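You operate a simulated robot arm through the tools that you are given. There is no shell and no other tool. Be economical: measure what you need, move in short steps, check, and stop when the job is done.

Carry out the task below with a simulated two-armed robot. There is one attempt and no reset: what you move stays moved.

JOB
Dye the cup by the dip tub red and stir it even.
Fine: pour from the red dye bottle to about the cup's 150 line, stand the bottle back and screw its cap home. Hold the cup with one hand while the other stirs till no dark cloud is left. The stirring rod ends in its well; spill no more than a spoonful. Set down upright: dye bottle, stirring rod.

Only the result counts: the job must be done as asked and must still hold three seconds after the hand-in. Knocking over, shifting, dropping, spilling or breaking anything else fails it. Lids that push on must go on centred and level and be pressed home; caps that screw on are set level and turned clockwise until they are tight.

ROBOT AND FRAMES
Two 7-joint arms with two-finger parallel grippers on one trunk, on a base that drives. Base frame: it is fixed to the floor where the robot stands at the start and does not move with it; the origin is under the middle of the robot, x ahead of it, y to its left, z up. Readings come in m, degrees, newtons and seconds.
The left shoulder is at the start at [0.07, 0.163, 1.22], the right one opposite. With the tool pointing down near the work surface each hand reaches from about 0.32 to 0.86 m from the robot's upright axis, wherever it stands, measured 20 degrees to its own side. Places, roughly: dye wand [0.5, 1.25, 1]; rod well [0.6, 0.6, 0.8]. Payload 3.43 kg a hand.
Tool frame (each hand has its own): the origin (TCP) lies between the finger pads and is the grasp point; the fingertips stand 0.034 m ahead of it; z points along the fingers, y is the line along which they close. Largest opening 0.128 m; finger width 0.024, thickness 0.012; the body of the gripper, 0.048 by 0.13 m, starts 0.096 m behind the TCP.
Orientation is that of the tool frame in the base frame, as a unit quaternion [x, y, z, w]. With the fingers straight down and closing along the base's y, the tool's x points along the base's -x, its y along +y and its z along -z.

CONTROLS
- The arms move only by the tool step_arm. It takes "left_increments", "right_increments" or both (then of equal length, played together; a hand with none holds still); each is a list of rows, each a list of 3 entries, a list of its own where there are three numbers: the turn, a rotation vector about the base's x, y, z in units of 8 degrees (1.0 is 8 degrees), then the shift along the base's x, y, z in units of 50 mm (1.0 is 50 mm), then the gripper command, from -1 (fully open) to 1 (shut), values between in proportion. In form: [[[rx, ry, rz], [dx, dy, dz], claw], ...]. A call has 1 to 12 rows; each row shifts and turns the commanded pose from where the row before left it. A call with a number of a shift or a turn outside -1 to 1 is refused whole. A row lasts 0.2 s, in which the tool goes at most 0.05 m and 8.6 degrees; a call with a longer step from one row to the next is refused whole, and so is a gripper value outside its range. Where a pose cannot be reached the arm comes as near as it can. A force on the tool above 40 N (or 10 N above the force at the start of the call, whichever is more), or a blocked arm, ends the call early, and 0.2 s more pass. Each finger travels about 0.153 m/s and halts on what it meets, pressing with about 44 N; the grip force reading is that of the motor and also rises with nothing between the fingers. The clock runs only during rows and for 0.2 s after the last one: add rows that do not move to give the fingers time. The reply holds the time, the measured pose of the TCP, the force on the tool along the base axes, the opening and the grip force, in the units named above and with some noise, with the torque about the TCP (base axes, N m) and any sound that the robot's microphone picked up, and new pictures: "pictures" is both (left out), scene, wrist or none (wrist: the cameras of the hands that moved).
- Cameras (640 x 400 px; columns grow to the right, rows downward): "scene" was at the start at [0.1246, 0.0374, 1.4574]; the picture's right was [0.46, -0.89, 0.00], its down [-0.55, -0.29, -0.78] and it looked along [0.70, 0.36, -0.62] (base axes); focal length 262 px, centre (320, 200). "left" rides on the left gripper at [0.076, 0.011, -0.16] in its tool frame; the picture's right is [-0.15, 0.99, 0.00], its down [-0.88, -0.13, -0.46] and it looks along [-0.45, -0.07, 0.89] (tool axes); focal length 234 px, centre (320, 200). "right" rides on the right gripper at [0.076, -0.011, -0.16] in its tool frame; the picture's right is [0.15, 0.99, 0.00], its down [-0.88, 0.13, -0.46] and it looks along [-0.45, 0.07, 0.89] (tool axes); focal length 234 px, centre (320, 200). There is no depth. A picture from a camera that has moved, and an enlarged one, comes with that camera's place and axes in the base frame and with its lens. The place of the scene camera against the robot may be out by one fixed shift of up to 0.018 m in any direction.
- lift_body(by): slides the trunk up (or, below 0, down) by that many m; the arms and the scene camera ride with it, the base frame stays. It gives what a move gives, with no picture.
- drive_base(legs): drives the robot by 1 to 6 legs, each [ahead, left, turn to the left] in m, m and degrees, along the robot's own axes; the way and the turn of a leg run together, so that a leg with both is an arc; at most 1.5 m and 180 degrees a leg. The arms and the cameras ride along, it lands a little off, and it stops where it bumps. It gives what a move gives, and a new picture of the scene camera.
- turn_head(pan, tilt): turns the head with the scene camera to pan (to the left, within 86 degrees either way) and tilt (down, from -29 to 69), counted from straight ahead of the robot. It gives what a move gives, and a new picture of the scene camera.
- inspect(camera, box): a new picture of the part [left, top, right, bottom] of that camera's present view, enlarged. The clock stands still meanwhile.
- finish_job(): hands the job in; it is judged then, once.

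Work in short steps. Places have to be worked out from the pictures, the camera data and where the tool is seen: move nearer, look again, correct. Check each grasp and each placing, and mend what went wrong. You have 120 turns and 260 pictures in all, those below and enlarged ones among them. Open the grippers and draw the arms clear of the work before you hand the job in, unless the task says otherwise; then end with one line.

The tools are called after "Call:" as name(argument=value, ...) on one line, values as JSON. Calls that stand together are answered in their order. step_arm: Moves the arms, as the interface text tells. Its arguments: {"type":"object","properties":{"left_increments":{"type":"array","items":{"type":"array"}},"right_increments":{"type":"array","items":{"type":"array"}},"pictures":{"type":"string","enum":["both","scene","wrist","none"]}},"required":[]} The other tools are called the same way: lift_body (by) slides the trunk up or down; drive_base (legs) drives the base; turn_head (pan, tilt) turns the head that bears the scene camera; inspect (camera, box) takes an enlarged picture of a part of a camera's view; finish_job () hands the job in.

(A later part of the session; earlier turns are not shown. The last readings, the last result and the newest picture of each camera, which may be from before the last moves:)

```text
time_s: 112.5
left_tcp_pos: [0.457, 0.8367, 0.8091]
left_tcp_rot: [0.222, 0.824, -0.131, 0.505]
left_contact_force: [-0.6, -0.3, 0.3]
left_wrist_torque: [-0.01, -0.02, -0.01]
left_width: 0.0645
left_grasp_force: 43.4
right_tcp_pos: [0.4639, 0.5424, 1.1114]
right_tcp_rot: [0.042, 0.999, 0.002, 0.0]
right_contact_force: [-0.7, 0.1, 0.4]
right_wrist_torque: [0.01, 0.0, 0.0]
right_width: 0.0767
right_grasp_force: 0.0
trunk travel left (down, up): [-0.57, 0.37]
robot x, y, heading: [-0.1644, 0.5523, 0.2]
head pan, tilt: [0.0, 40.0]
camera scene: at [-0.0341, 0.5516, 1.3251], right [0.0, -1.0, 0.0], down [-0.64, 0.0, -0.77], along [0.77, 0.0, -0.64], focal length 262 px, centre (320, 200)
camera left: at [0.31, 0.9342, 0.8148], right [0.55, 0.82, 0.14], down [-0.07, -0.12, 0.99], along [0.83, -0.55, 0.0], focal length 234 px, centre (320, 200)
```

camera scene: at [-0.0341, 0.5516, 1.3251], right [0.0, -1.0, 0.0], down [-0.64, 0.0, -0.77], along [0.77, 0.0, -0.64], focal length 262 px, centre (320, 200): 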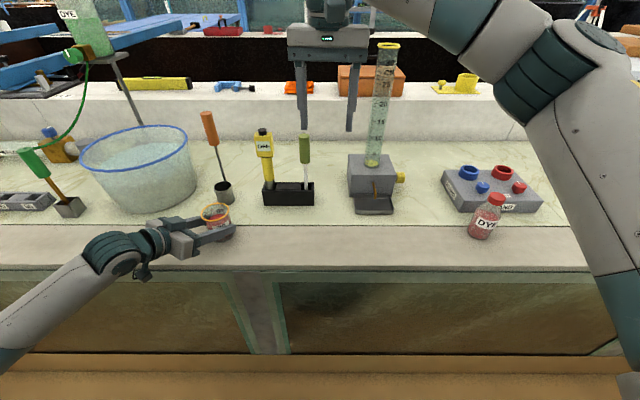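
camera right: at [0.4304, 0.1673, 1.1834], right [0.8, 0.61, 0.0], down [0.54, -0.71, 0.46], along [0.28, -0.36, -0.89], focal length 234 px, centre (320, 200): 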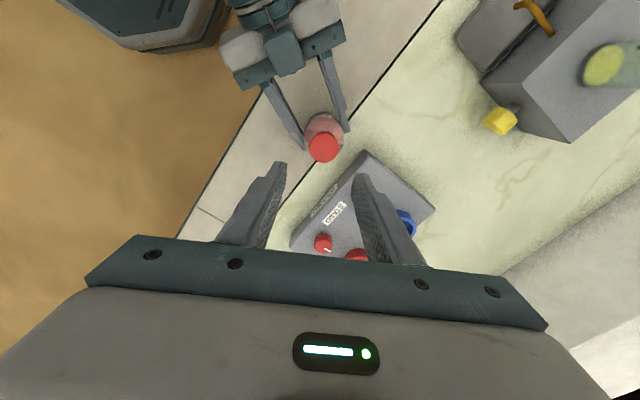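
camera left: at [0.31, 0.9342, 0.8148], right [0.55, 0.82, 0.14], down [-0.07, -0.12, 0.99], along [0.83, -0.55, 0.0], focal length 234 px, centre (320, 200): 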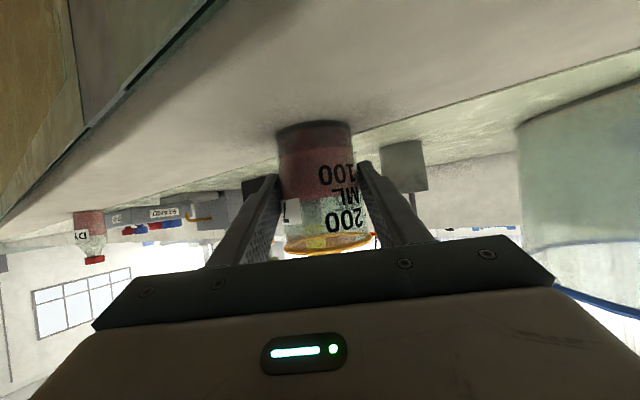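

Cup held. I lift it 1 cm and carry it back to its original spot at (0.449, 0.753).

Call:
step_arm(left_increments=[[[0, 0, 0], [0, 0, 0.1], 0.05], [[0, 0, 0], [0, 0, 0.1], 0.05], [[0, 0, 0], [-0.06, -0.2, 0], 0.05], [[0, 0, 0], [-0.12, -0.35, 0], 0.05], [[0, 0, 0], [-0.12, -0.35, 0], 0.05], [[0, 0, 0], [-0.12, -0.35, 0], 0.05], [[0, 0, 0], [-0.08, -0.25, 0], 0.05], [[0, 0, 0], [0, 0, -0.1], 0.05], [[0, 0, 0], [0, 0, -0.08], 0.05], [[0, 0, 0], [0, 0, -0.02], 0.05], [[0, 0, 0], [0, 0, 0], 0.05]])

Call:
inspect(camera="scene", box=[190, 150, 310, 270])

```text
time_s: 114.9
left_tcp_pos: [0.436, 0.7598, 0.8102]
left_tcp_rot: [0.221, 0.824, -0.131, 0.505]
left_contact_force: [0.8, 0.3, -1.2]
left_wrist_torque: [0.01, 0.0, 0.01]
left_width: 0.0644
left_grasp_force: 44.0
right_tcp_pos: [0.4645, 0.5435, 1.1106]
right_tcp_rot: [0.043, 0.999, 0.003, 0.0]
right_contact_force: [-0.4, -0.8, -0.5]
right_wrist_torque: [-0.01, 0.0, -0.02]
right_width: 0.0767
right_grasp_force: 0.0
trunk travel left (down, up): [-0.57, 0.37]
robot x, y, heading: [-0.1691, 0.5519, 0.1]
head pan, tilt: [0.0, 40.0]
camera scene: at [-0.0341, 0.5516, 1.3251], right [0.0, -1.0, 0.0], down [-0.64, 0.0, -0.77], along [0.77, 0.0, -0.64], focal length 262 px, centre (320, 200)
camera left: at [0.2876, 0.8581, 0.8157], right [0.55, 0.82, 0.14], down [-0.07, -0.12, 0.99], along [0.83, -0.55, 0.0], focal length 234 px, centre (320, 200)
```

scene: 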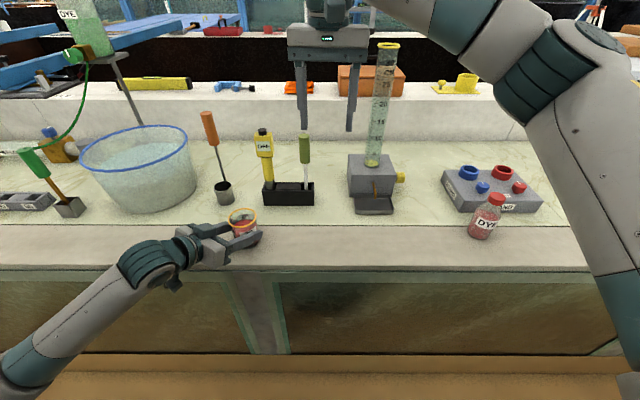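
left: 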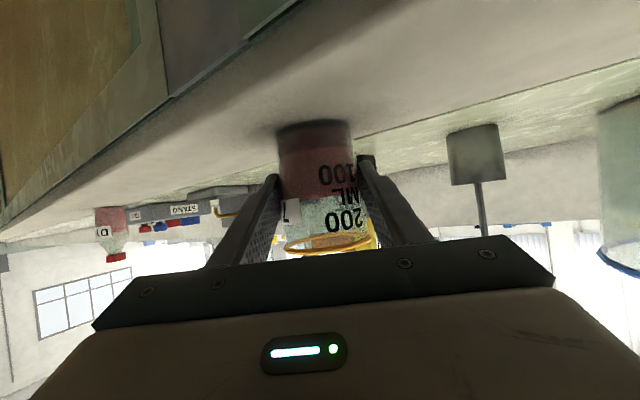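

```text
3.33 times, centred on (250, 210) of scene
camera zoom: at [-0.0341, 0.5516, 1.3251], right [0.0, -1.0, 0.0], down [-0.64, 0.0, -0.77], along [0.77, 0.0, -0.64], focal length 874 px, centre (553, 167)
```

zoom: 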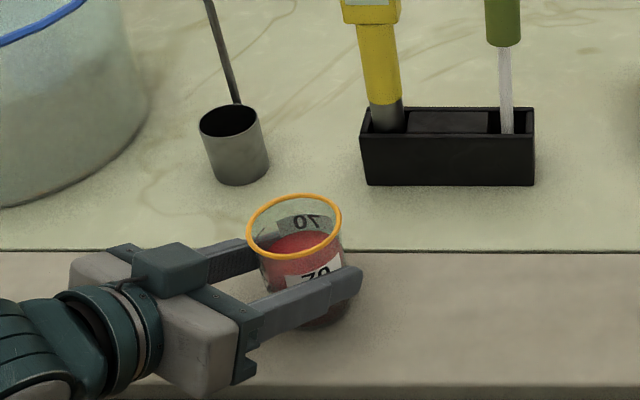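

The cup is back at about (0.455, 0.752), held. Now the right hand goes above the green rod.

Call:
step_arm(right_increments=[[[0, 0, 0.6], [0.6, 0.2, 0], -0.2], [[0, 0, 0], [0.8, 0.3, 0], -0.2], [[0, 0, 0], [0.8, 0.3, 0], -0.2], [[0, 0, 0], [0.6, 0.26, 0], -0.2], [[0, 0, 0], [0, 0, 0], -0.2]], left_increments=[[[0, 0, 0], [0, 0, -0.015], 0.05], [[0, 0, 0], [0, 0, -0.015], 0.05], [[0, 0, 0], [0, 0, 0], 0.05], [[0, 0, 0], [0, 0, 0], 0.05], [[0, 0, 0], [0, 0, 0], 0.05]])

Call:
inspect(camera="right", box=[240, 60, 440, 240])

```text
time_s: 116.1
left_tcp_pos: [0.4342, 0.7603, 0.8097]
left_tcp_rot: [0.222, 0.823, -0.133, 0.506]
left_contact_force: [0.4, -0.4, 3.4]
left_wrist_torque: [-0.05, 0.05, 0.02]
left_width: 0.0644
left_grasp_force: 44.4
right_tcp_pos: [0.5774, 0.5878, 1.103]
right_tcp_rot: [0.001, 1.0, 0.002, 0.0]
right_contact_force: [-0.7, 0.6, -0.2]
right_wrist_torque: [-0.03, -0.01, 0.0]
right_width: 0.0767
right_grasp_force: 0.0
right hand out of reach, approached as far as the arm can: row 4
trunk travel left (down, up): [-0.57, 0.37]
robot x, y, heading: [-0.1713, 0.5547, 0.3]
head pan, tilt: [0.0, 40.0]
camera scene: at [-0.0348, 0.5525, 1.3252], right [0.0, -1.0, 0.0], down [-0.64, 0.0, -0.77], along [0.77, 0.0, -0.64], focal length 262 px, centre (320, 200)
camera right: at [0.5015, 0.5749, 1.2631], right [-0.15, 0.99, 0.0], down [0.88, 0.13, 0.46], along [0.45, 0.07, -0.89], focal length 234 px, centre (320, 200)
camera left: at [0.287, 0.858, 0.8143], right [0.55, 0.82, 0.14], down [-0.07, -0.11, 0.99], along [0.83, -0.56, 0.0], focal length 234 px, centre (320, 200)
```

scene: 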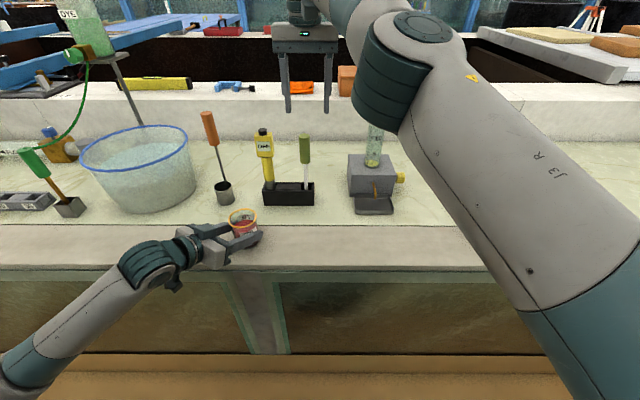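
right: 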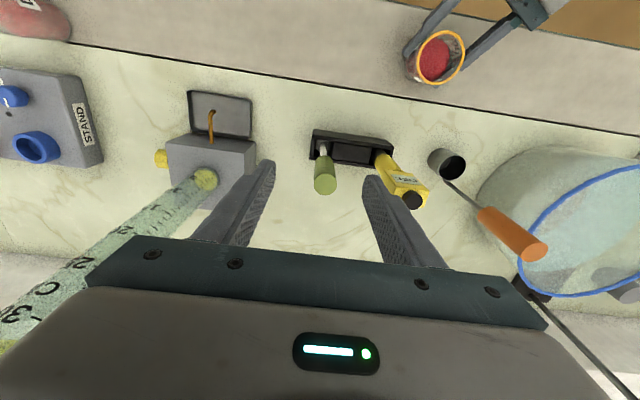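
left: 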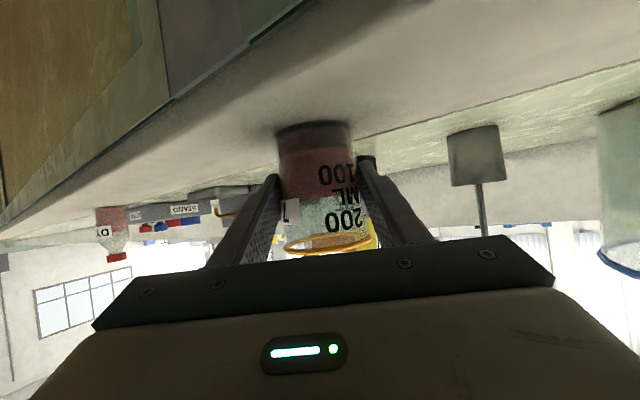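

```text
2.22 times, centred on (340, 150) of right
camera zoom: at [0.5015, 0.5749, 1.2631], right [-0.15, 0.99, 0.0], down [0.88, 0.13, 0.46], along [0.45, 0.07, -0.89], focal length 520 px, centre (276, 311)
```

zoom: 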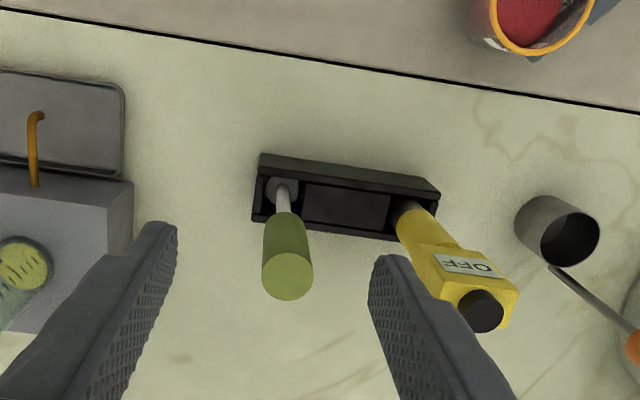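

Reach is short up there, so I tilt the right hand 30° forward and approach the handle from the robot's side: back, tilt and down first.

Call:
step_arm(right_increments=[[[0, -0.75, 0], [-0.2, 0.04, -0.3], -0.2], [[0, -0.75, 0], [-0.2, 0.04, -0.4], -0.2], [[0, -0.75, 0], [-0.2, 0.04, -0.5], -0.2], [[0, -0.75, 0], [-0.2, 0.04, -0.5], -0.2], [[0, -0.75, 0], [-0.15, 0.04, -0.5], -0.2], [[0, 0, 0], [0, 0, -0.4], -0.2], [[0, 0, 0], [0, 0, 0], -0.2]])

Call:
inspect(camera="right", box=[220, 80, 420, 260])

```text
time_s: 117.7
left_tcp_pos: [0.4361, 0.7597, 0.8086]
left_tcp_rot: [0.222, 0.823, -0.132, 0.505]
left_contact_force: [0.2, -0.1, 5.5]
left_wrist_torque: [-0.15, 0.0, 0.0]
left_width: 0.0645
left_grasp_force: 43.7
right_tcp_pos: [0.5298, 0.5972, 0.9744]
right_tcp_rot: [0.001, 0.966, 0.002, 0.259]
right_contact_force: [-0.3, -0.1, -0.3]
right_wrist_torque: [-0.01, -0.01, 0.0]
right_width: 0.0766
right_grasp_force: 0.0
trunk travel left (down, up): [-0.57, 0.37]
robot x, y, heading: [-0.1656, 0.5501, 0.2]
head pan, tilt: [0.0, 40.0]
camera scene: at [-0.0346, 0.5514, 1.3252], right [0.0, -1.0, 0.0], down [-0.64, 0.0, -0.77], along [0.77, 0.0, -0.64], focal length 262 px, centre (320, 200)
camera right: at [0.3837, 0.5842, 1.0754], right [-0.13, 0.99, -0.07], down [0.53, 0.13, 0.84], along [0.84, 0.07, -0.55], focal length 234 px, centre (320, 200)
```

scene: 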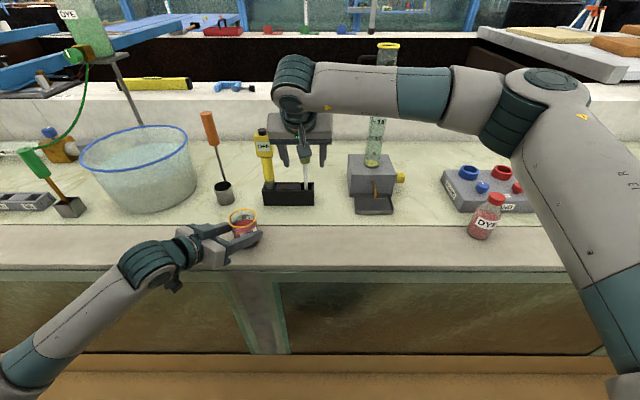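
right: 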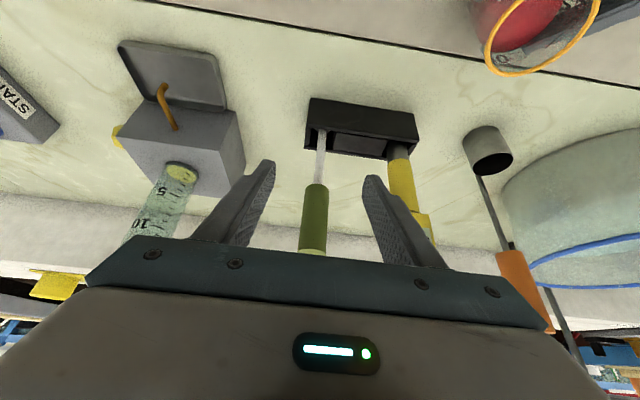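

```text
2.22 times, centred on (320, 170) of right
camera zoom: at [0.3837, 0.5842, 1.0754], right [-0.13, 0.99, -0.07], down [0.53, 0.13, 0.84], along [0.84, 0.07, -0.55], focal length 520 px, centre (320, 267)
```

zoom: 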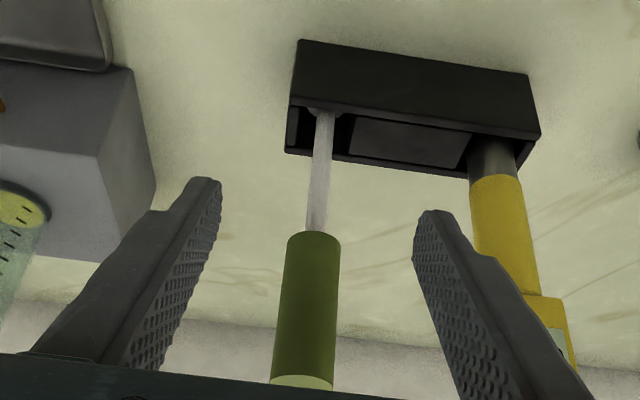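

Handle spans z≈0.91–0.99 at (0.611, 0.599), between the fingers. I slide forward and grip.

Call:
step_arm(right_increments=[[[0, 0, 0], [0.4, 0.01, -0.1], -0.2], [[0, 0, 0], [0.4, 0.01, -0.1], -0.2], [[0, 0, 0], [0.4, 0.01, -0.1], -0.2], [[0, 0, 0], [0.35, 0.01, -0.1], -0.2], [[0, 0, 0], [0, 0, 0], -0.2], [[0, 0, 0], [0, 0, 0], 1], [[0, 0, 0], [0, 0, 0], 1], [[0, 0, 0], [0, 0, 0], 1]])

```text
time_s: 119.5
left_tcp_pos: [0.4343, 0.7594, 0.8099]
left_tcp_rot: [0.221, 0.823, -0.131, 0.506]
left_contact_force: [-0.9, 0.1, 3.9]
left_wrist_torque: [-0.16, 0.0, -0.03]
left_width: 0.0644
left_grasp_force: 43.9
right_tcp_pos: [0.6074, 0.5982, 0.9557]
right_tcp_rot: [0.0, 0.966, 0.002, 0.259]
right_contact_force: [-0.5, 0.1, 0.7]
right_wrist_torque: [0.03, 0.02, -0.02]
right_width: 0.0291
right_grasp_force: 44.3
trunk travel left (down, up): [-0.57, 0.37]
robot x, y, heading: [-0.1676, 0.5515, 0.3]
head pan, tilt: [0.0, 40.0]
camera scene: at [-0.0346, 0.5514, 1.3252], right [0.0, -1.0, 0.0], down [-0.64, 0.0, -0.77], along [0.77, 0.0, -0.64], focal length 262 px, centre (320, 200)
camera right: at [0.4616, 0.5863, 1.0559], right [-0.13, 0.99, -0.07], down [0.53, 0.13, 0.84], along [0.84, 0.07, -0.55], focal length 234 px, centre (320, 200)
```

scene: 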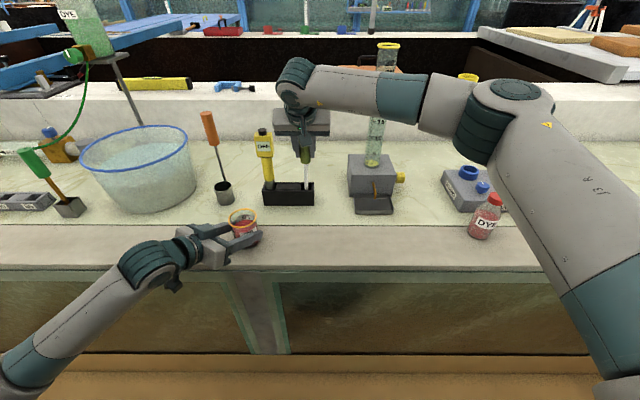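
right: 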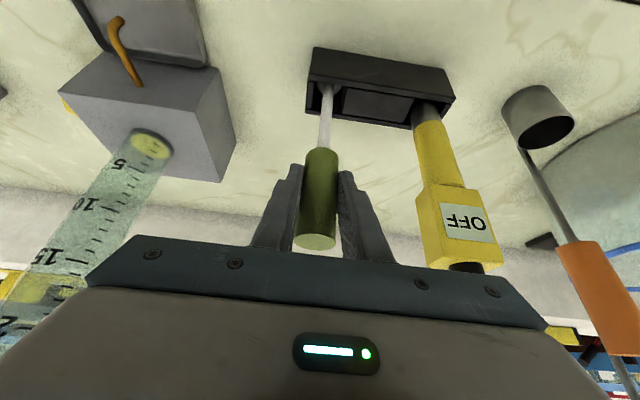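

Rod gripped at 29 mm. Home pose of the hand: (0.6074, 0.5982, 0.9557). I lift straight up.

Call:
step_arm(right_increments=[[[0, 0, 0], [0, 0, 0.2], 1], [[0, 0, 0], [0, 0, 0.3], 1], [[0, 0, 0], [0, 0, 0.4], 1], [[0, 0, 0], [0, 0, 0.4], 1], [[0, 0, 0], [0, 0, 0.3], 1], [[0, 0, 0], [0, 0, 0], 1]])

Call:
inspect(camera="scene", box=[240, 80, 360, 220])

```text
time_s: 120.9
left_tcp_pos: [0.4347, 0.7589, 0.8098]
left_tcp_rot: [0.223, 0.823, -0.133, 0.505]
left_contact_force: [-0.7, 0.2, 3.4]
left_wrist_torque: [-0.12, 0.05, -0.04]
left_width: 0.0643
left_grasp_force: 44.0
right_tcp_pos: [0.605, 0.5966, 1.0337]
right_tcp_rot: [-0.001, 0.966, 0.003, 0.259]
right_contact_force: [0.8, 0.2, -0.6]
right_wrist_torque: [-0.01, 0.02, 0.01]
right_width: 0.0291
right_grasp_force: 43.7
trunk travel left (down, up): [-0.57, 0.37]
robot x, y, heading: [-0.1693, 0.5534, 0.2]
head pan, tilt: [0.0, 40.0]
camera scene: at [-0.0346, 0.5515, 1.3252], right [0.0, -1.0, 0.0], down [-0.64, 0.0, -0.77], along [0.77, 0.0, -0.64], focal length 262 px, centre (320, 200)
camera right: at [0.4596, 0.5849, 1.1344], right [-0.13, 0.99, -0.07], down [0.53, 0.13, 0.84], along [0.84, 0.07, -0.55], focal length 234 px, centre (320, 200)
```

scene: 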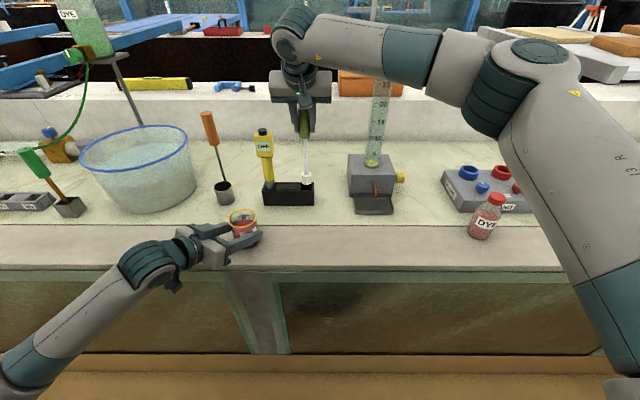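
right: 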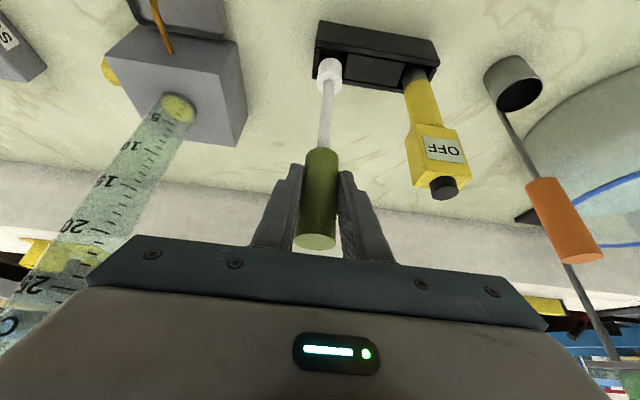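

```text
2.86 times, centred on (300, 150) of scene
camera zoom: at [-0.0346, 0.5515, 1.3252], right [0.0, -1.0, 0.0], down [-0.64, 0.0, -0.77], along [0.77, 0.0, -0.64], focal length 749 px, centre (377, 343)
```

zoom: 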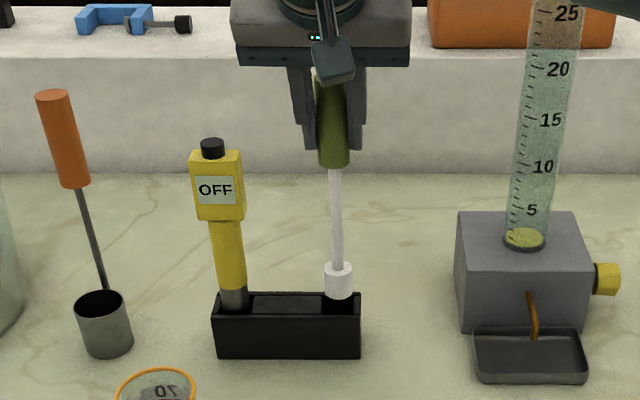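

The rod's bob is out, its bottom about 0.184 m below the TCP. I draw back toward the robot, raise, then move over to the cup.

Call:
step_arm(right_increments=[[[0, 0, 0], [-0.3, 0, 0.3], 1], [[0, 0, 0], [-0.6, 0, 0.4], 1], [[0, 0, 0], [-0.7, 0, 0.2], 1], [[0, 0, 0], [-0.8, 0, 0], 1], [[0, 0, 0], [-0.6, 0.4, 0], 1], [[0, 0, 0], [-0.08, 0.7, 0], 1], [[0, 0, 0], [0, 0.8, 0], 1], [[0, 0, 0], [0, 0.7, 0], 1], [[0, 0, 0], [0, 0.51, 0], 1], [[0, 0, 0], [0, 0, 0], 1]])

Call:
inspect(camera="scene", box=[180, 80, 320, 260])

Call:
inspect(camera="right", box=[220, 20, 420, 200])

```text
time_s: 123.1
left_tcp_pos: [0.4358, 0.7588, 0.8095]
left_tcp_rot: [0.221, 0.824, -0.131, 0.505]
left_contact_force: [1.3, -0.8, 2.2]
left_wrist_torque: [-0.12, 0.02, 0.02]
left_width: 0.0643
left_grasp_force: 43.7
right_tcp_pos: [0.454, 0.7549, 1.0794]
right_tcp_rot: [0.0, 0.966, 0.002, 0.259]
right_contact_force: [-0.6, 0.0, -0.2]
right_wrist_torque: [0.01, 0.01, 0.01]
right_width: 0.0287
right_grasp_force: 43.8
trunk travel left (down, up): [-0.57, 0.37]
robot x, y, heading: [-0.1672, 0.5526, 0.0]
head pan, tilt: [0.0, 40.0]
camera scene: at [-0.0344, 0.5512, 1.3252], right [0.0, -1.0, 0.0], down [-0.64, 0.0, -0.77], along [0.77, 0.0, -0.64], focal length 262 px, centre (320, 200)
camera right: at [0.3076, 0.7438, 1.1802], right [-0.13, 0.99, -0.07], down [0.53, 0.13, 0.84], along [0.84, 0.07, -0.55], focal length 234 px, centre (320, 200)
```

scene: 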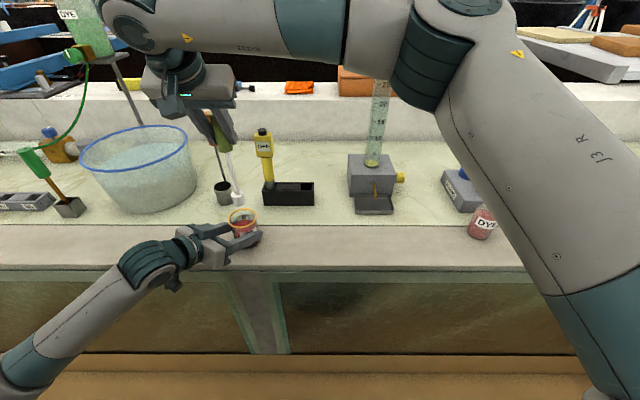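
right: 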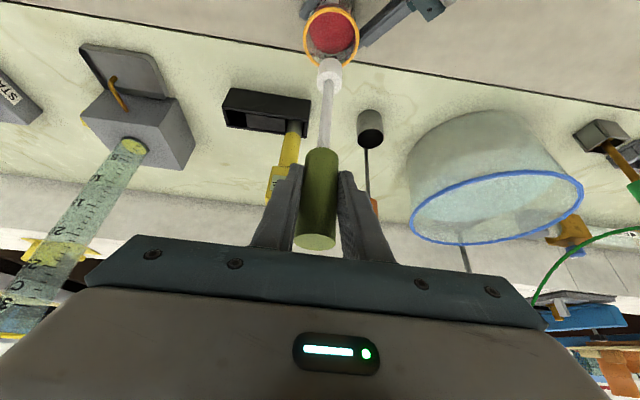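

```text
2.22 times, centred on (250, 170) of scene
camera zoom: at [-0.0344, 0.5512, 1.3252], right [0.0, -1.0, 0.0], down [-0.64, 0.0, -0.77], along [0.77, 0.0, -0.64], focal length 582 px, centre (476, 267)
```

zoom: 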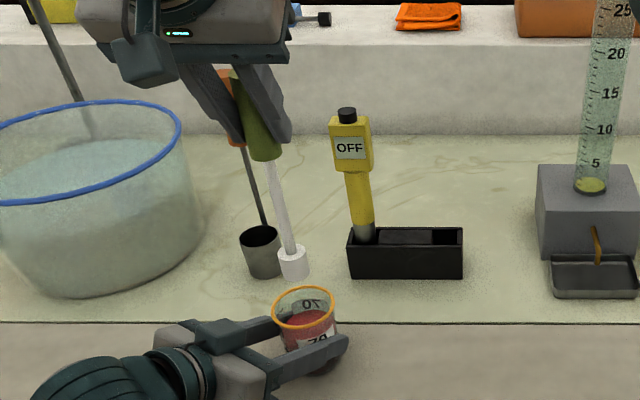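

```text
2.22 times, centred on (320, 110) of right
camera zoom: at [0.3076, 0.7438, 1.1802], right [-0.13, 0.99, -0.07], down [0.53, 0.13, 0.84], along [0.84, 0.07, -0.55], focal length 520 px, centre (320, 400)
```

zoom: 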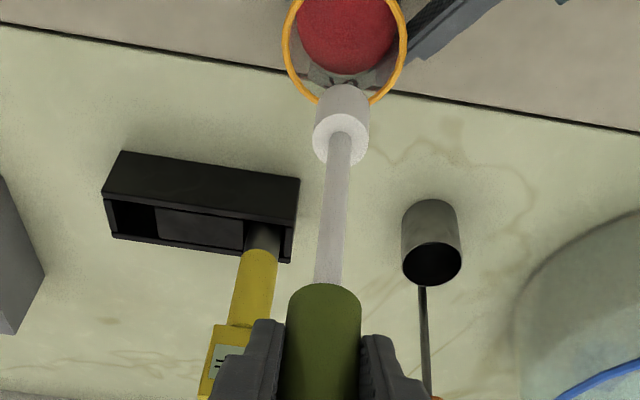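

The bob is about 8 mm too far ahead of the cup's centre. I correct and lower it into the cup.

Call:
step_arm(right_increments=[[[0, 0, 0], [-0.16, -0.06, 0], 1], [[0, 0, 0], [0, 0, -0.4], 1], [[0, 0, 0], [0, 0, -0.5], 1], [[0, 0, 0], [0, 0, -0.5], 1], [[0, 0, 0], [0, 0, -0.4], 1], [[0, 0, 0], [0, 0, -0.3], 1], [[0, 0, 0], [0, 0, 0], 1]])

Call:
inspect(camera="scene", box=[190, 150, 310, 270])

Call:
inspect(camera="left", box=[260, 100, 400, 270])

```text
time_s: 124.7
left_tcp_pos: [0.4351, 0.7603, 0.8107]
left_tcp_rot: [0.222, 0.823, -0.132, 0.506]
left_contact_force: [-0.2, 0.4, 2.2]
left_wrist_torque: [-0.1, -0.02, 0.03]
left_width: 0.0643
left_grasp_force: 44.0
right_tcp_pos: [0.4445, 0.7509, 0.9723]
right_tcp_rot: [0.0, 0.966, 0.002, 0.259]
right_contact_force: [-0.3, 0.3, -0.4]
right_wrist_torque: [0.01, 0.02, 0.0]
right_width: 0.0287
right_grasp_force: 44.1
trunk travel left (down, up): [-0.57, 0.37]
robot x, y, heading: [-0.167, 0.5527, 0.1]
head pan, tilt: [0.0, 40.0]
camera scene: at [-0.0344, 0.5515, 1.3252], right [0.0, -1.0, 0.0], down [-0.64, 0.0, -0.77], along [0.77, 0.0, -0.64], focal length 262 px, centre (320, 200)
camera right: at [0.2986, 0.7392, 1.0739], right [-0.13, 0.99, -0.07], down [0.53, 0.13, 0.84], along [0.84, 0.07, -0.55], focal length 234 px, centre (320, 200)
```

scene: 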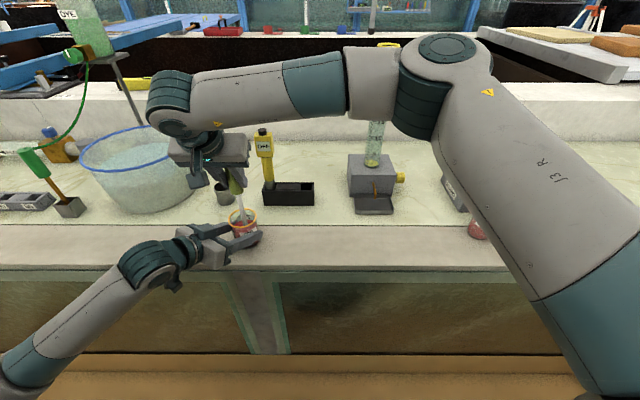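
right: 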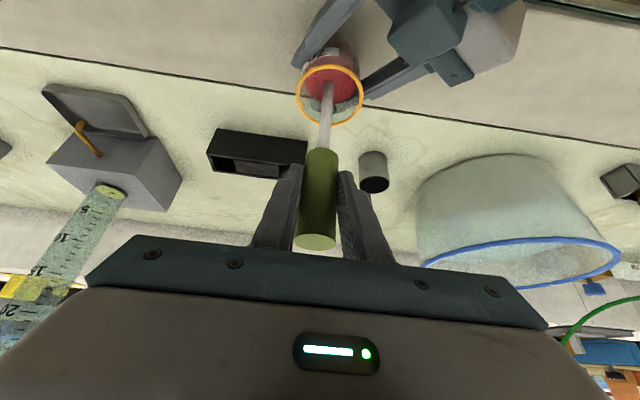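

```text
3.33 times, centred on (250, 210) of scene
camera zoom: at [-0.0344, 0.5515, 1.3252], right [0.0, -1.0, 0.0], down [-0.64, 0.0, -0.77], along [0.77, 0.0, -0.64], focal length 874 px, centre (553, 167)
```

zoom: 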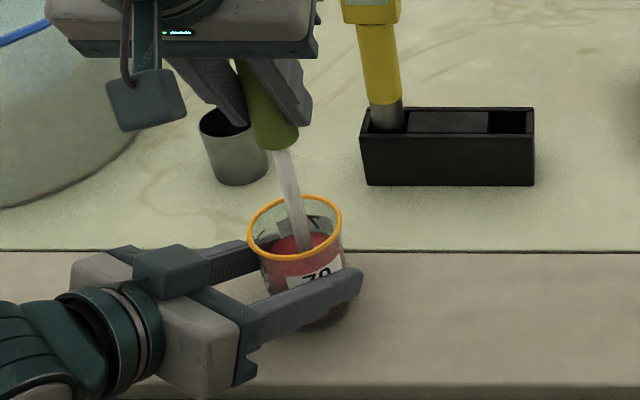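

```text
2.35 times, centred on (330, 185) of left
camera zoom: at [0.2872, 0.8579, 0.8144], right [0.55, 0.82, 0.14], down [-0.07, -0.12, 0.99], along [0.83, -0.55, 0.0], focal length 551 px, centre (296, 235)
```

zoom: 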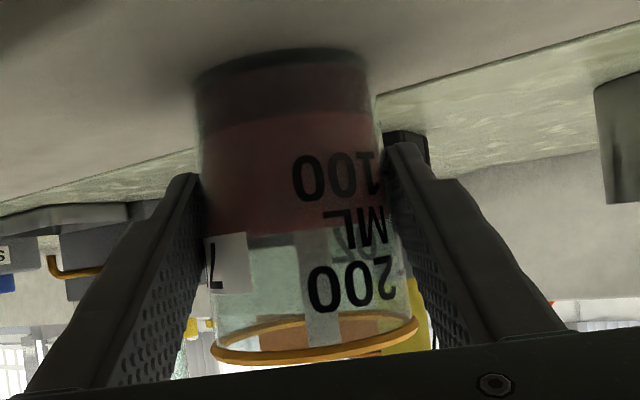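

Rod is centred in the cup; the dark cloud lies at the bottom. I lower a bit more and begin stirring in 1 cm circles.

Call:
step_arm(right_increments=[[[0, 0, 0], [0, 0, -0.16], 1], [[0, 0, 0], [0.2, 0, 0], 1], [[0, 0, 0], [-0.1, 0.173, 0], 1], [[0, 0, 0], [-0.2, 0, 0], 1], [[0, 0, 0], [-0.1, -0.173, 0], 1], [[0, 0, 0], [0.1, -0.173, 0], 1], [[0, 0, 0], [0.2, 0, 0], 1], [[0, 0, 0], [0.1, 0.173, 0], 1]], pictures="none")

Call:
inspect(camera="left", box=[260, 100, 400, 270])

```text
time_s: 126.5
left_tcp_pos: [0.4361, 0.7609, 0.8096]
left_tcp_rot: [0.222, 0.824, -0.131, 0.505]
left_contact_force: [10.2, 3.3, 1.8]
left_wrist_torque: [-0.02, -0.11, 0.22]
left_width: 0.0646
left_grasp_force: 43.8
right_tcp_pos: [0.4554, 0.7507, 0.9646]
right_tcp_rot: [0.0, 0.966, 0.001, 0.257]
right_contact_force: [-8.2, -2.9, -0.6]
right_wrist_torque: [-0.46, 1.61, -0.05]
right_width: 0.0288
right_grasp_force: 44.4
trunk travel left (down, up): [-0.57, 0.37]
robot x, y, heading: [-0.1728, 0.5539, 0.3]
head pan, tilt: [0.0, 40.0]
```

```text
2.35 times, centred on (330, 185) of left
camera zoom: at [0.2878, 0.8589, 0.8144], right [0.55, 0.82, 0.14], down [-0.07, -0.12, 0.99], along [0.83, -0.55, 0.0], focal length 551 px, centre (296, 235)
```

zoom: 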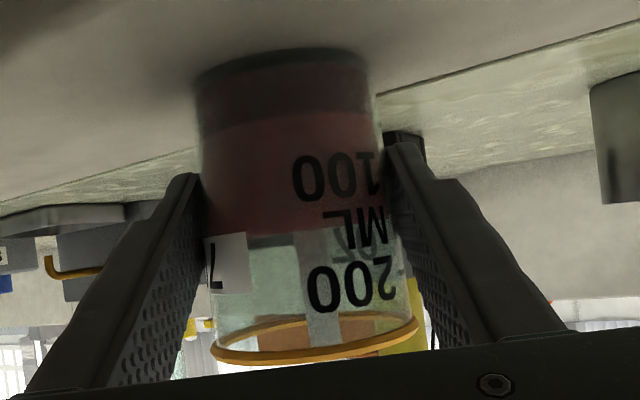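

The bob touched the far wall (8 N). I shift the centre back and use 7 mm circles.

Call:
step_arm(right_increments=[[[0, 0, 0], [-0.12, 0, 0], 1], [[0, 0, 0], [-0.07, 0.121, 0], 1], [[0, 0, 0], [-0.14, 0, 0], 1], [[0, 0, 0], [-0.07, -0.121, 0], 1], [[0, 0, 0], [0.07, -0.121, 0], 1], [[0, 0, 0], [0.14, 0, 0], 1], [[0, 0, 0], [0.07, 0.121, 0], 1], [[0, 0, 0], [-0.07, 0.121, 0], 1], [[0, 0, 0], [-0.14, 0, 0], 1], [[0, 0, 0], [-0.07, -0.121, 0], 1]], pictures="none")

Call:
inspect(camera="left", box=[260, 100, 400, 270])

```text
time_s: 128.7
left_tcp_pos: [0.435, 0.7595, 0.8091]
left_tcp_rot: [0.221, 0.824, -0.13, 0.505]
left_contact_force: [0.3, -0.8, 2.4]
left_wrist_torque: [-0.12, 0.05, -0.02]
left_width: 0.0645
left_grasp_force: 44.2
right_tcp_pos: [0.4356, 0.7501, 0.9675]
right_tcp_rot: [0.0, 0.966, 0.002, 0.259]
right_contact_force: [-0.1, 0.6, -1.8]
right_wrist_torque: [0.01, -0.01, 0.0]
right_width: 0.0287
right_grasp_force: 44.5
trunk travel left (down, up): [-0.57, 0.37]
robot x, y, heading: [-0.1678, 0.5526, 0.2]
head pan, tilt: [0.0, 40.0]
```

```text
2.35 times, centred on (330, 185) of left
camera zoom: at [0.2872, 0.8579, 0.8144], right [0.55, 0.82, 0.14], down [-0.07, -0.12, 0.99], along [0.83, -0.55, 0.0], focal length 551 px, centre (296, 235)
```

zoom: 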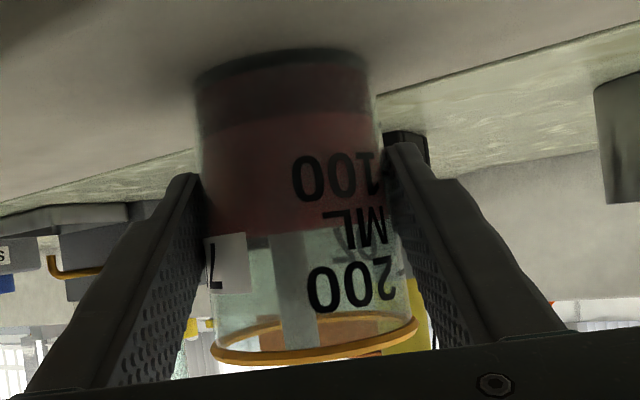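

No wall contact there. The bob could go lower, so I lower it 8 mm and make two more circles.

Call:
step_arm(right_increments=[[[0, 0, 0], [0.08, -0.13, -0.16], 1], [[0, 0, 0], [0.16, 0, 0], 1], [[0, 0, 0], [0.08, 0.13, 0], 1], [[0, 0, 0], [-0.08, 0.13, 0], 1], [[0, 0, 0], [-0.16, 0, 0], 1], [[0, 0, 0], [-0.08, -0.13, 0], 1], [[0, 0, 0], [0.08, -0.13, 0], 1], [[0, 0, 0], [0.16, 0, 0], 1], [[0, 0, 0], [0.08, 0.13, 0], 1], [[0, 0, 0], [-0.08, 0.13, 0], 1], [[0, 0, 0], [-0.16, 0, 0], 1], [[0, 0, 0], [-0.08, -0.13, 0], 1]], pictures="none")

Call:
inspect(camera="left", box=[260, 100, 400, 270])

```text
time_s: 131.3
left_tcp_pos: [0.4363, 0.7597, 0.809]
left_tcp_rot: [0.222, 0.824, -0.132, 0.505]
left_contact_force: [0.9, -2.2, -2.4]
left_wrist_torque: [-0.21, 0.11, 0.02]
left_width: 0.0643
left_grasp_force: 43.9
right_tcp_pos: [0.4356, 0.7493, 0.9578]
right_tcp_rot: [0.0, 0.966, 0.003, 0.259]
right_contact_force: [0.2, 1.5, 7.5]
right_wrist_torque: [0.37, -0.24, 0.02]
right_width: 0.0289
right_grasp_force: 44.4
trunk travel left (down, up): [-0.57, 0.37]
robot x, y, heading: [-0.1667, 0.556, 0.5]
head pan, tilt: [0.0, 40.0]
```

```text
2.35 times, centred on (330, 185) of left
camera zoom: at [0.2869, 0.8578, 0.8144], right [0.55, 0.82, 0.14], down [-0.07, -0.12, 0.99], along [0.83, -0.55, 0.0], focal length 551 px, centre (296, 235)
```

zoom: 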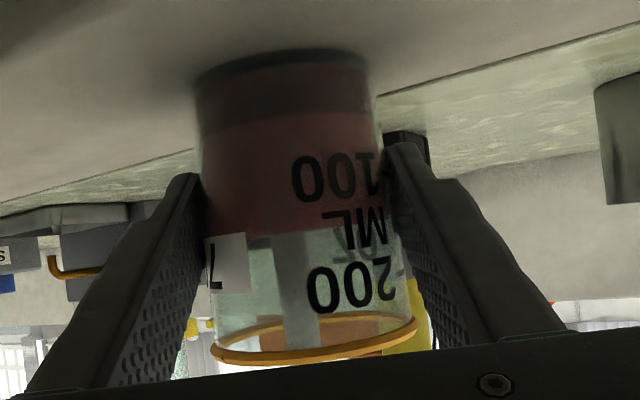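

Touching the bottom; I raise 4 mm and stir faster, three quick circles.

Call:
step_arm(right_increments=[[[0, 0, 0], [0.18, -0.18, 0.1], 1], [[0, 0, 0], [0.18, 0.18, 0], 1], [[0, 0, 0], [-0.18, 0.18, 0], 1], [[0, 0, 0], [-0.18, -0.18, 0], 1], [[0, 0, 0], [0.18, -0.18, 0], 1], [[0, 0, 0], [0.18, 0.18, 0], 1], [[0, 0, 0], [-0.18, 0.18, 0], 1], [[0, 0, 0], [-0.18, -0.18, 0], 1], [[0, 0, 0], [0.18, -0.18, 0], 1], [[0, 0, 0], [0.18, 0.18, 0], 1], [[0, 0, 0], [-0.18, 0.18, 0], 1], [[0, 0, 0], [-0.18, -0.18, 0], 1]], pictures="none")

Call:
inspect(camera="left", box=[260, 100, 400, 270])

Call:
inspect(camera="scene", box=[210, 190, 280, 260])

```text
time_s: 133.9
left_tcp_pos: [0.4362, 0.7587, 0.8093]
left_tcp_rot: [0.221, 0.824, -0.131, 0.505]
left_contact_force: [-0.5, 0.1, 1.4]
left_wrist_torque: [-0.08, 0.02, 0.0]
left_width: 0.0642
left_grasp_force: 44.1
right_tcp_pos: [0.4339, 0.7515, 0.9665]
right_tcp_rot: [0.0, 0.966, 0.002, 0.258]
right_contact_force: [0.4, 0.0, -0.6]
right_wrist_torque: [-0.03, 0.02, 0.02]
right_width: 0.0287
right_grasp_force: 43.5
trunk travel left (down, up): [-0.57, 0.37]
robot x, y, heading: [-0.1688, 0.5513, 0.4]
head pan, tilt: [0.0, 40.0]
```

```text
2.35 times, centred on (330, 185) of left
camera zoom: at [0.2873, 0.8575, 0.8144], right [0.55, 0.82, 0.14], down [-0.07, -0.12, 0.99], along [0.83, -0.55, 0.0], focal length 551 px, centre (296, 235)
```

zoom: 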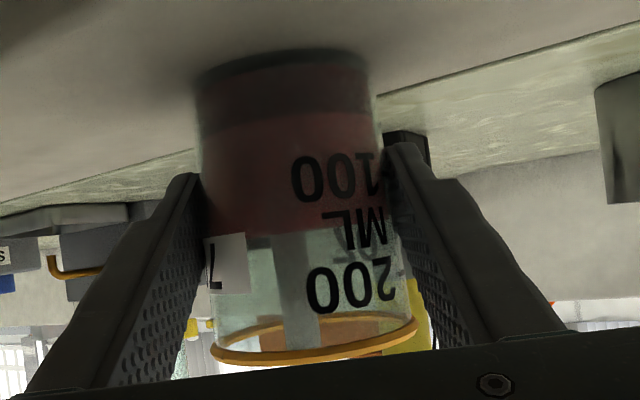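

```text
5.71 times, centred on (245, 225) of scene
camera zoom: at [-0.0342, 0.5508, 1.3251], right [0.0, -1.0, 0.0], down [-0.64, 0.0, -0.77], along [0.77, 0.0, -0.64], focal length 1498 px, centre (749, 57)
```

zoom: 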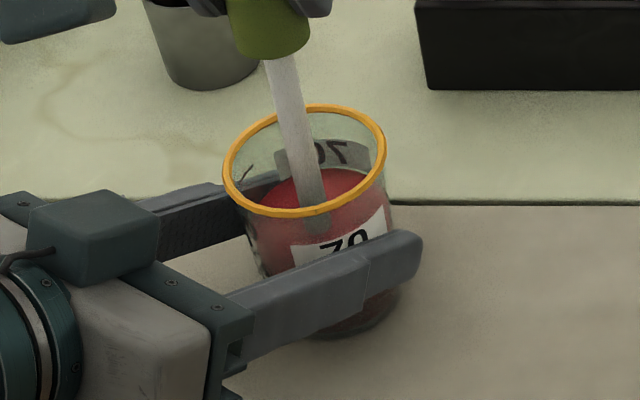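

The cloud thins slowly. I re-centre on (0.437, 0.753) by the contact evidence and make larger 12 mm circles, slightly lower.

Call:
step_arm(right_increments=[[[0, 0, 0], [0.3, 0.03, -0.06], 1], [[0, 0, 0], [-0.12, 0.208, 0], 1], [[0, 0, 0], [-0.24, 0, 0], 1], [[0, 0, 0], [-0.12, -0.208, 0], 1], [[0, 0, 0], [0.12, -0.208, 0], 1], [[0, 0, 0], [0.24, 0, 0], 1], [[0, 0, 0], [0.12, 0.208, 0], 1], [[0, 0, 0], [-0.12, 0.208, 0], 1], [[0, 0, 0], [-0.24, 0, 0], 1], [[0, 0, 0], [-0.12, -0.208, 0], 1], [[0, 0, 0], [0.12, -0.208, 0], 1], [[0, 0, 0], [0.24, 0, 0], 1]], pictures="none")

Call:
inspect(camera="left", box=[260, 100, 400, 270])

```text
time_s: 136.5
left_tcp_pos: [0.4349, 0.7596, 0.8104]
left_tcp_rot: [0.222, 0.824, -0.132, 0.505]
left_contact_force: [1.3, -1.8, -0.5]
left_wrist_torque: [-0.16, -0.05, -0.02]
left_width: 0.0642
left_grasp_force: 43.9
right_tcp_pos: [0.444, 0.7396, 0.9594]
right_tcp_rot: [0.0, 0.966, 0.002, 0.259]
right_contact_force: [-0.7, 2.2, -0.1]
right_wrist_torque: [0.45, 0.18, 0.05]
right_width: 0.0285
right_grasp_force: 43.9
trunk travel left (down, up): [-0.57, 0.37]
robot x, y, heading: [-0.1652, 0.55, 0.2]
head pan, tilt: [0.0, 40.0]
```

```text
2.35 times, centred on (330, 185) of left
camera zoom: at [0.2875, 0.858, 0.8142], right [0.55, 0.82, 0.14], down [-0.07, -0.12, 0.99], along [0.83, -0.55, 0.0], focal length 551 px, centre (296, 235)
```

zoom: 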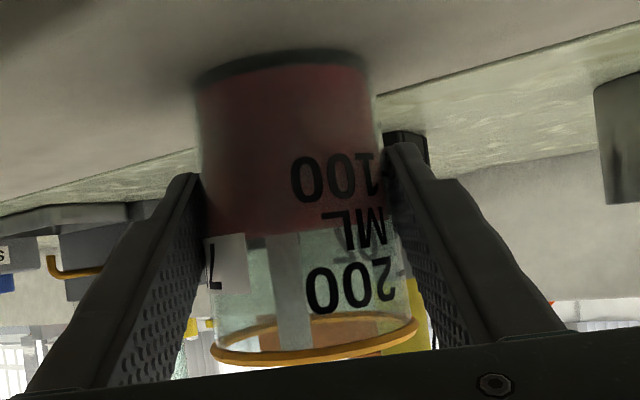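

The dark layer is gone and the colour is even. One more round for certainty, then back to centre.

Call:
step_arm(right_increments=[[[0, 0, 0], [0.1, 0.208, 0], 1], [[0, 0, 0], [-0.12, 0.208, 0], 1], [[0, 0, 0], [-0.22, 0, 0], 1], [[0, 0, 0], [-0.12, -0.208, 0], 1], [[0, 0, 0], [0.12, -0.2, 0], 1], [[0, 0, 0], [0.22, 0, 0], 1], [[0, 0, 0], [0.1, 0.208, 0], 1], [[0, 0, 0], [-0.22, 0.05, 0.1], 1], [[0, 0, 0], [0, 0, 0], 1], [[0, 0, 0], [0, 0, 0], 1]], pictures="none")

Call:
inspect(camera="left", box=[290, 110, 370, 210])

Call:
inspect(camera="scene", box=[210, 190, 280, 260])

```text
time_s: 138.7
left_tcp_pos: [0.4358, 0.7599, 0.8093]
left_tcp_rot: [0.222, 0.823, -0.133, 0.506]
left_contact_force: [0.5, 0.1, 0.6]
left_wrist_torque: [-0.05, 0.03, -0.02]
left_width: 0.0642
left_grasp_force: 43.9
right_tcp_pos: [0.4362, 0.7551, 0.9666]
right_tcp_rot: [0.0, 0.966, 0.002, 0.259]
right_contact_force: [0.6, -0.3, -0.3]
right_wrist_torque: [0.01, 0.03, -0.04]
right_width: 0.0284
right_grasp_force: 43.8
trunk travel left (down, up): [-0.57, 0.37]
robot x, y, heading: [-0.1681, 0.5549, 0.3]
head pan, tilt: [0.0, 40.0]
```

```text
4.00 times, centred on (330, 160) of left
camera zoom: at [0.2873, 0.8579, 0.8143], right [0.55, 0.82, 0.14], down [-0.07, -0.12, 0.99], along [0.83, -0.55, 0.0], focal length 937 px, centre (280, 360)
```

zoom: 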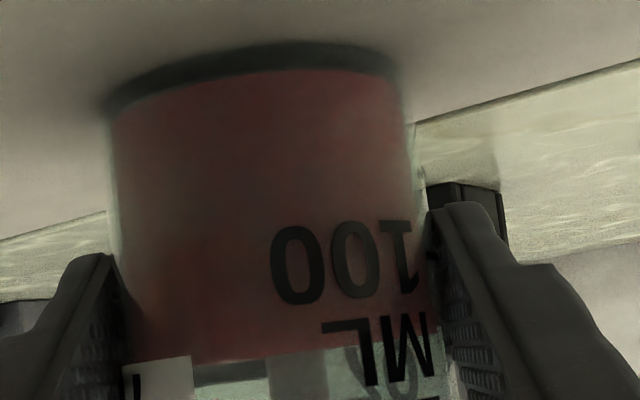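

```text
5.71 times, centred on (245, 225) of scene
camera zoom: at [-0.0342, 0.5516, 1.3251], right [0.0, -1.0, 0.0], down [-0.64, 0.0, -0.77], along [0.77, 0.0, -0.64], focal length 1498 px, centre (749, 57)
```

zoom: 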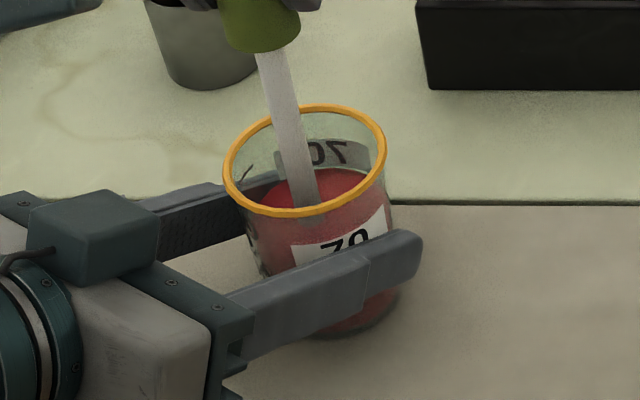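

Even red throughout. I lift the rod out slowly and let it drip over the cup.

Call:
step_arm(right_increments=[[[0, 0, 0], [0, -0.03, 0.2], 1], [[0, 0, 0], [0, 0, 0.3], 1], [[0, 0, 0], [0, 0, 0.4], 1], [[0, 0, 0], [0, 0, 0.4], 1], [[0, 0, 0], [0, 0, 0.4], 1], [[0, 0, 0], [0, 0, 0.35], 1], [[0, 0, 0], [0, 0, 0.2], 1], [[0, 0, 0], [0, 0, 0], 1], [[0, 0, 0], [0, 0, 0], 1], [[0, 0, 0], [0, 0, 0], 1], [[0, 0, 0], [0, 0, 0], 1]])

Call:
inspect(camera="scene", box=[190, 120, 300, 260])

```text
time_s: 141.1
left_tcp_pos: [0.436, 0.7594, 0.8097]
left_tcp_rot: [0.223, 0.823, -0.133, 0.505]
left_contact_force: [-0.2, -0.8, 1.0]
left_wrist_torque: [0.0, 0.02, -0.02]
left_width: 0.0644
left_grasp_force: 44.2
right_tcp_pos: [0.4363, 0.7517, 1.0772]
right_tcp_rot: [-0.001, 0.966, 0.003, 0.259]
right_contact_force: [-0.2, 0.2, -0.9]
right_wrist_torque: [-0.01, -0.03, -0.01]
right_width: 0.0289
right_grasp_force: 44.4
trunk travel left (down, up): [-0.57, 0.37]
robot x, y, heading: [-0.1732, 0.5549, 0.1]
head pan, tilt: [0.0, 40.0]
camera scene: at [-0.0342, 0.5517, 1.3251], right [0.0, -1.0, 0.0], down [-0.64, 0.0, -0.77], along [0.77, 0.0, -0.64], focal length 262 px, centre (320, 200)
camera right: at [0.2917, 0.74, 1.1782], right [-0.13, 0.99, -0.07], down [0.53, 0.13, 0.84], along [0.84, 0.07, -0.55], focal length 234 px, centre (320, 200)
```

scene: 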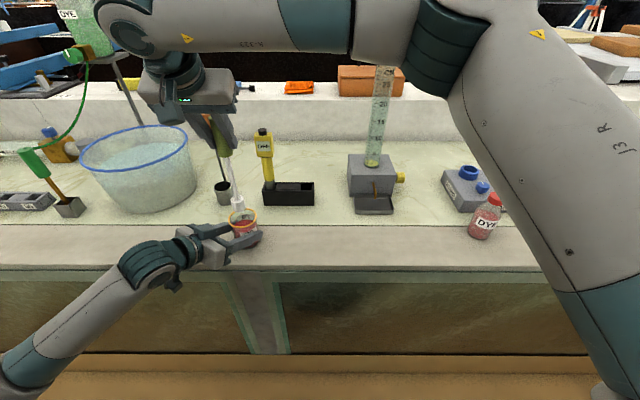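
right: 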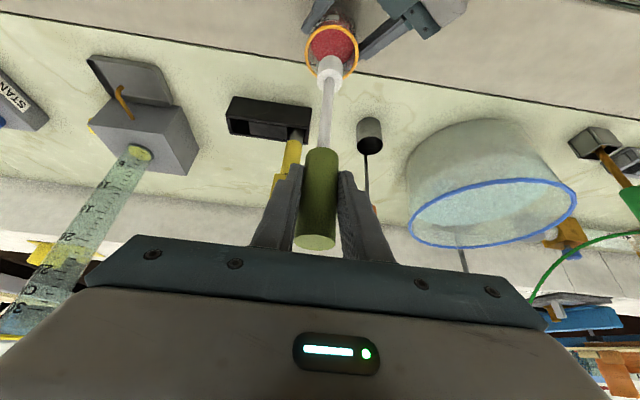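

```text
2.86 times, centred on (245, 190) of scene
camera zoom: at [-0.0342, 0.5517, 1.3251], right [0.0, -1.0, 0.0], down [-0.64, 0.0, -0.77], along [0.77, 0.0, -0.64], focal length 749 px, centre (534, 229)
```

zoom: 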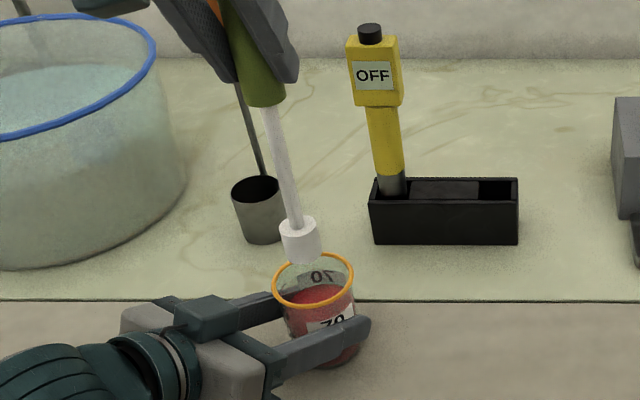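

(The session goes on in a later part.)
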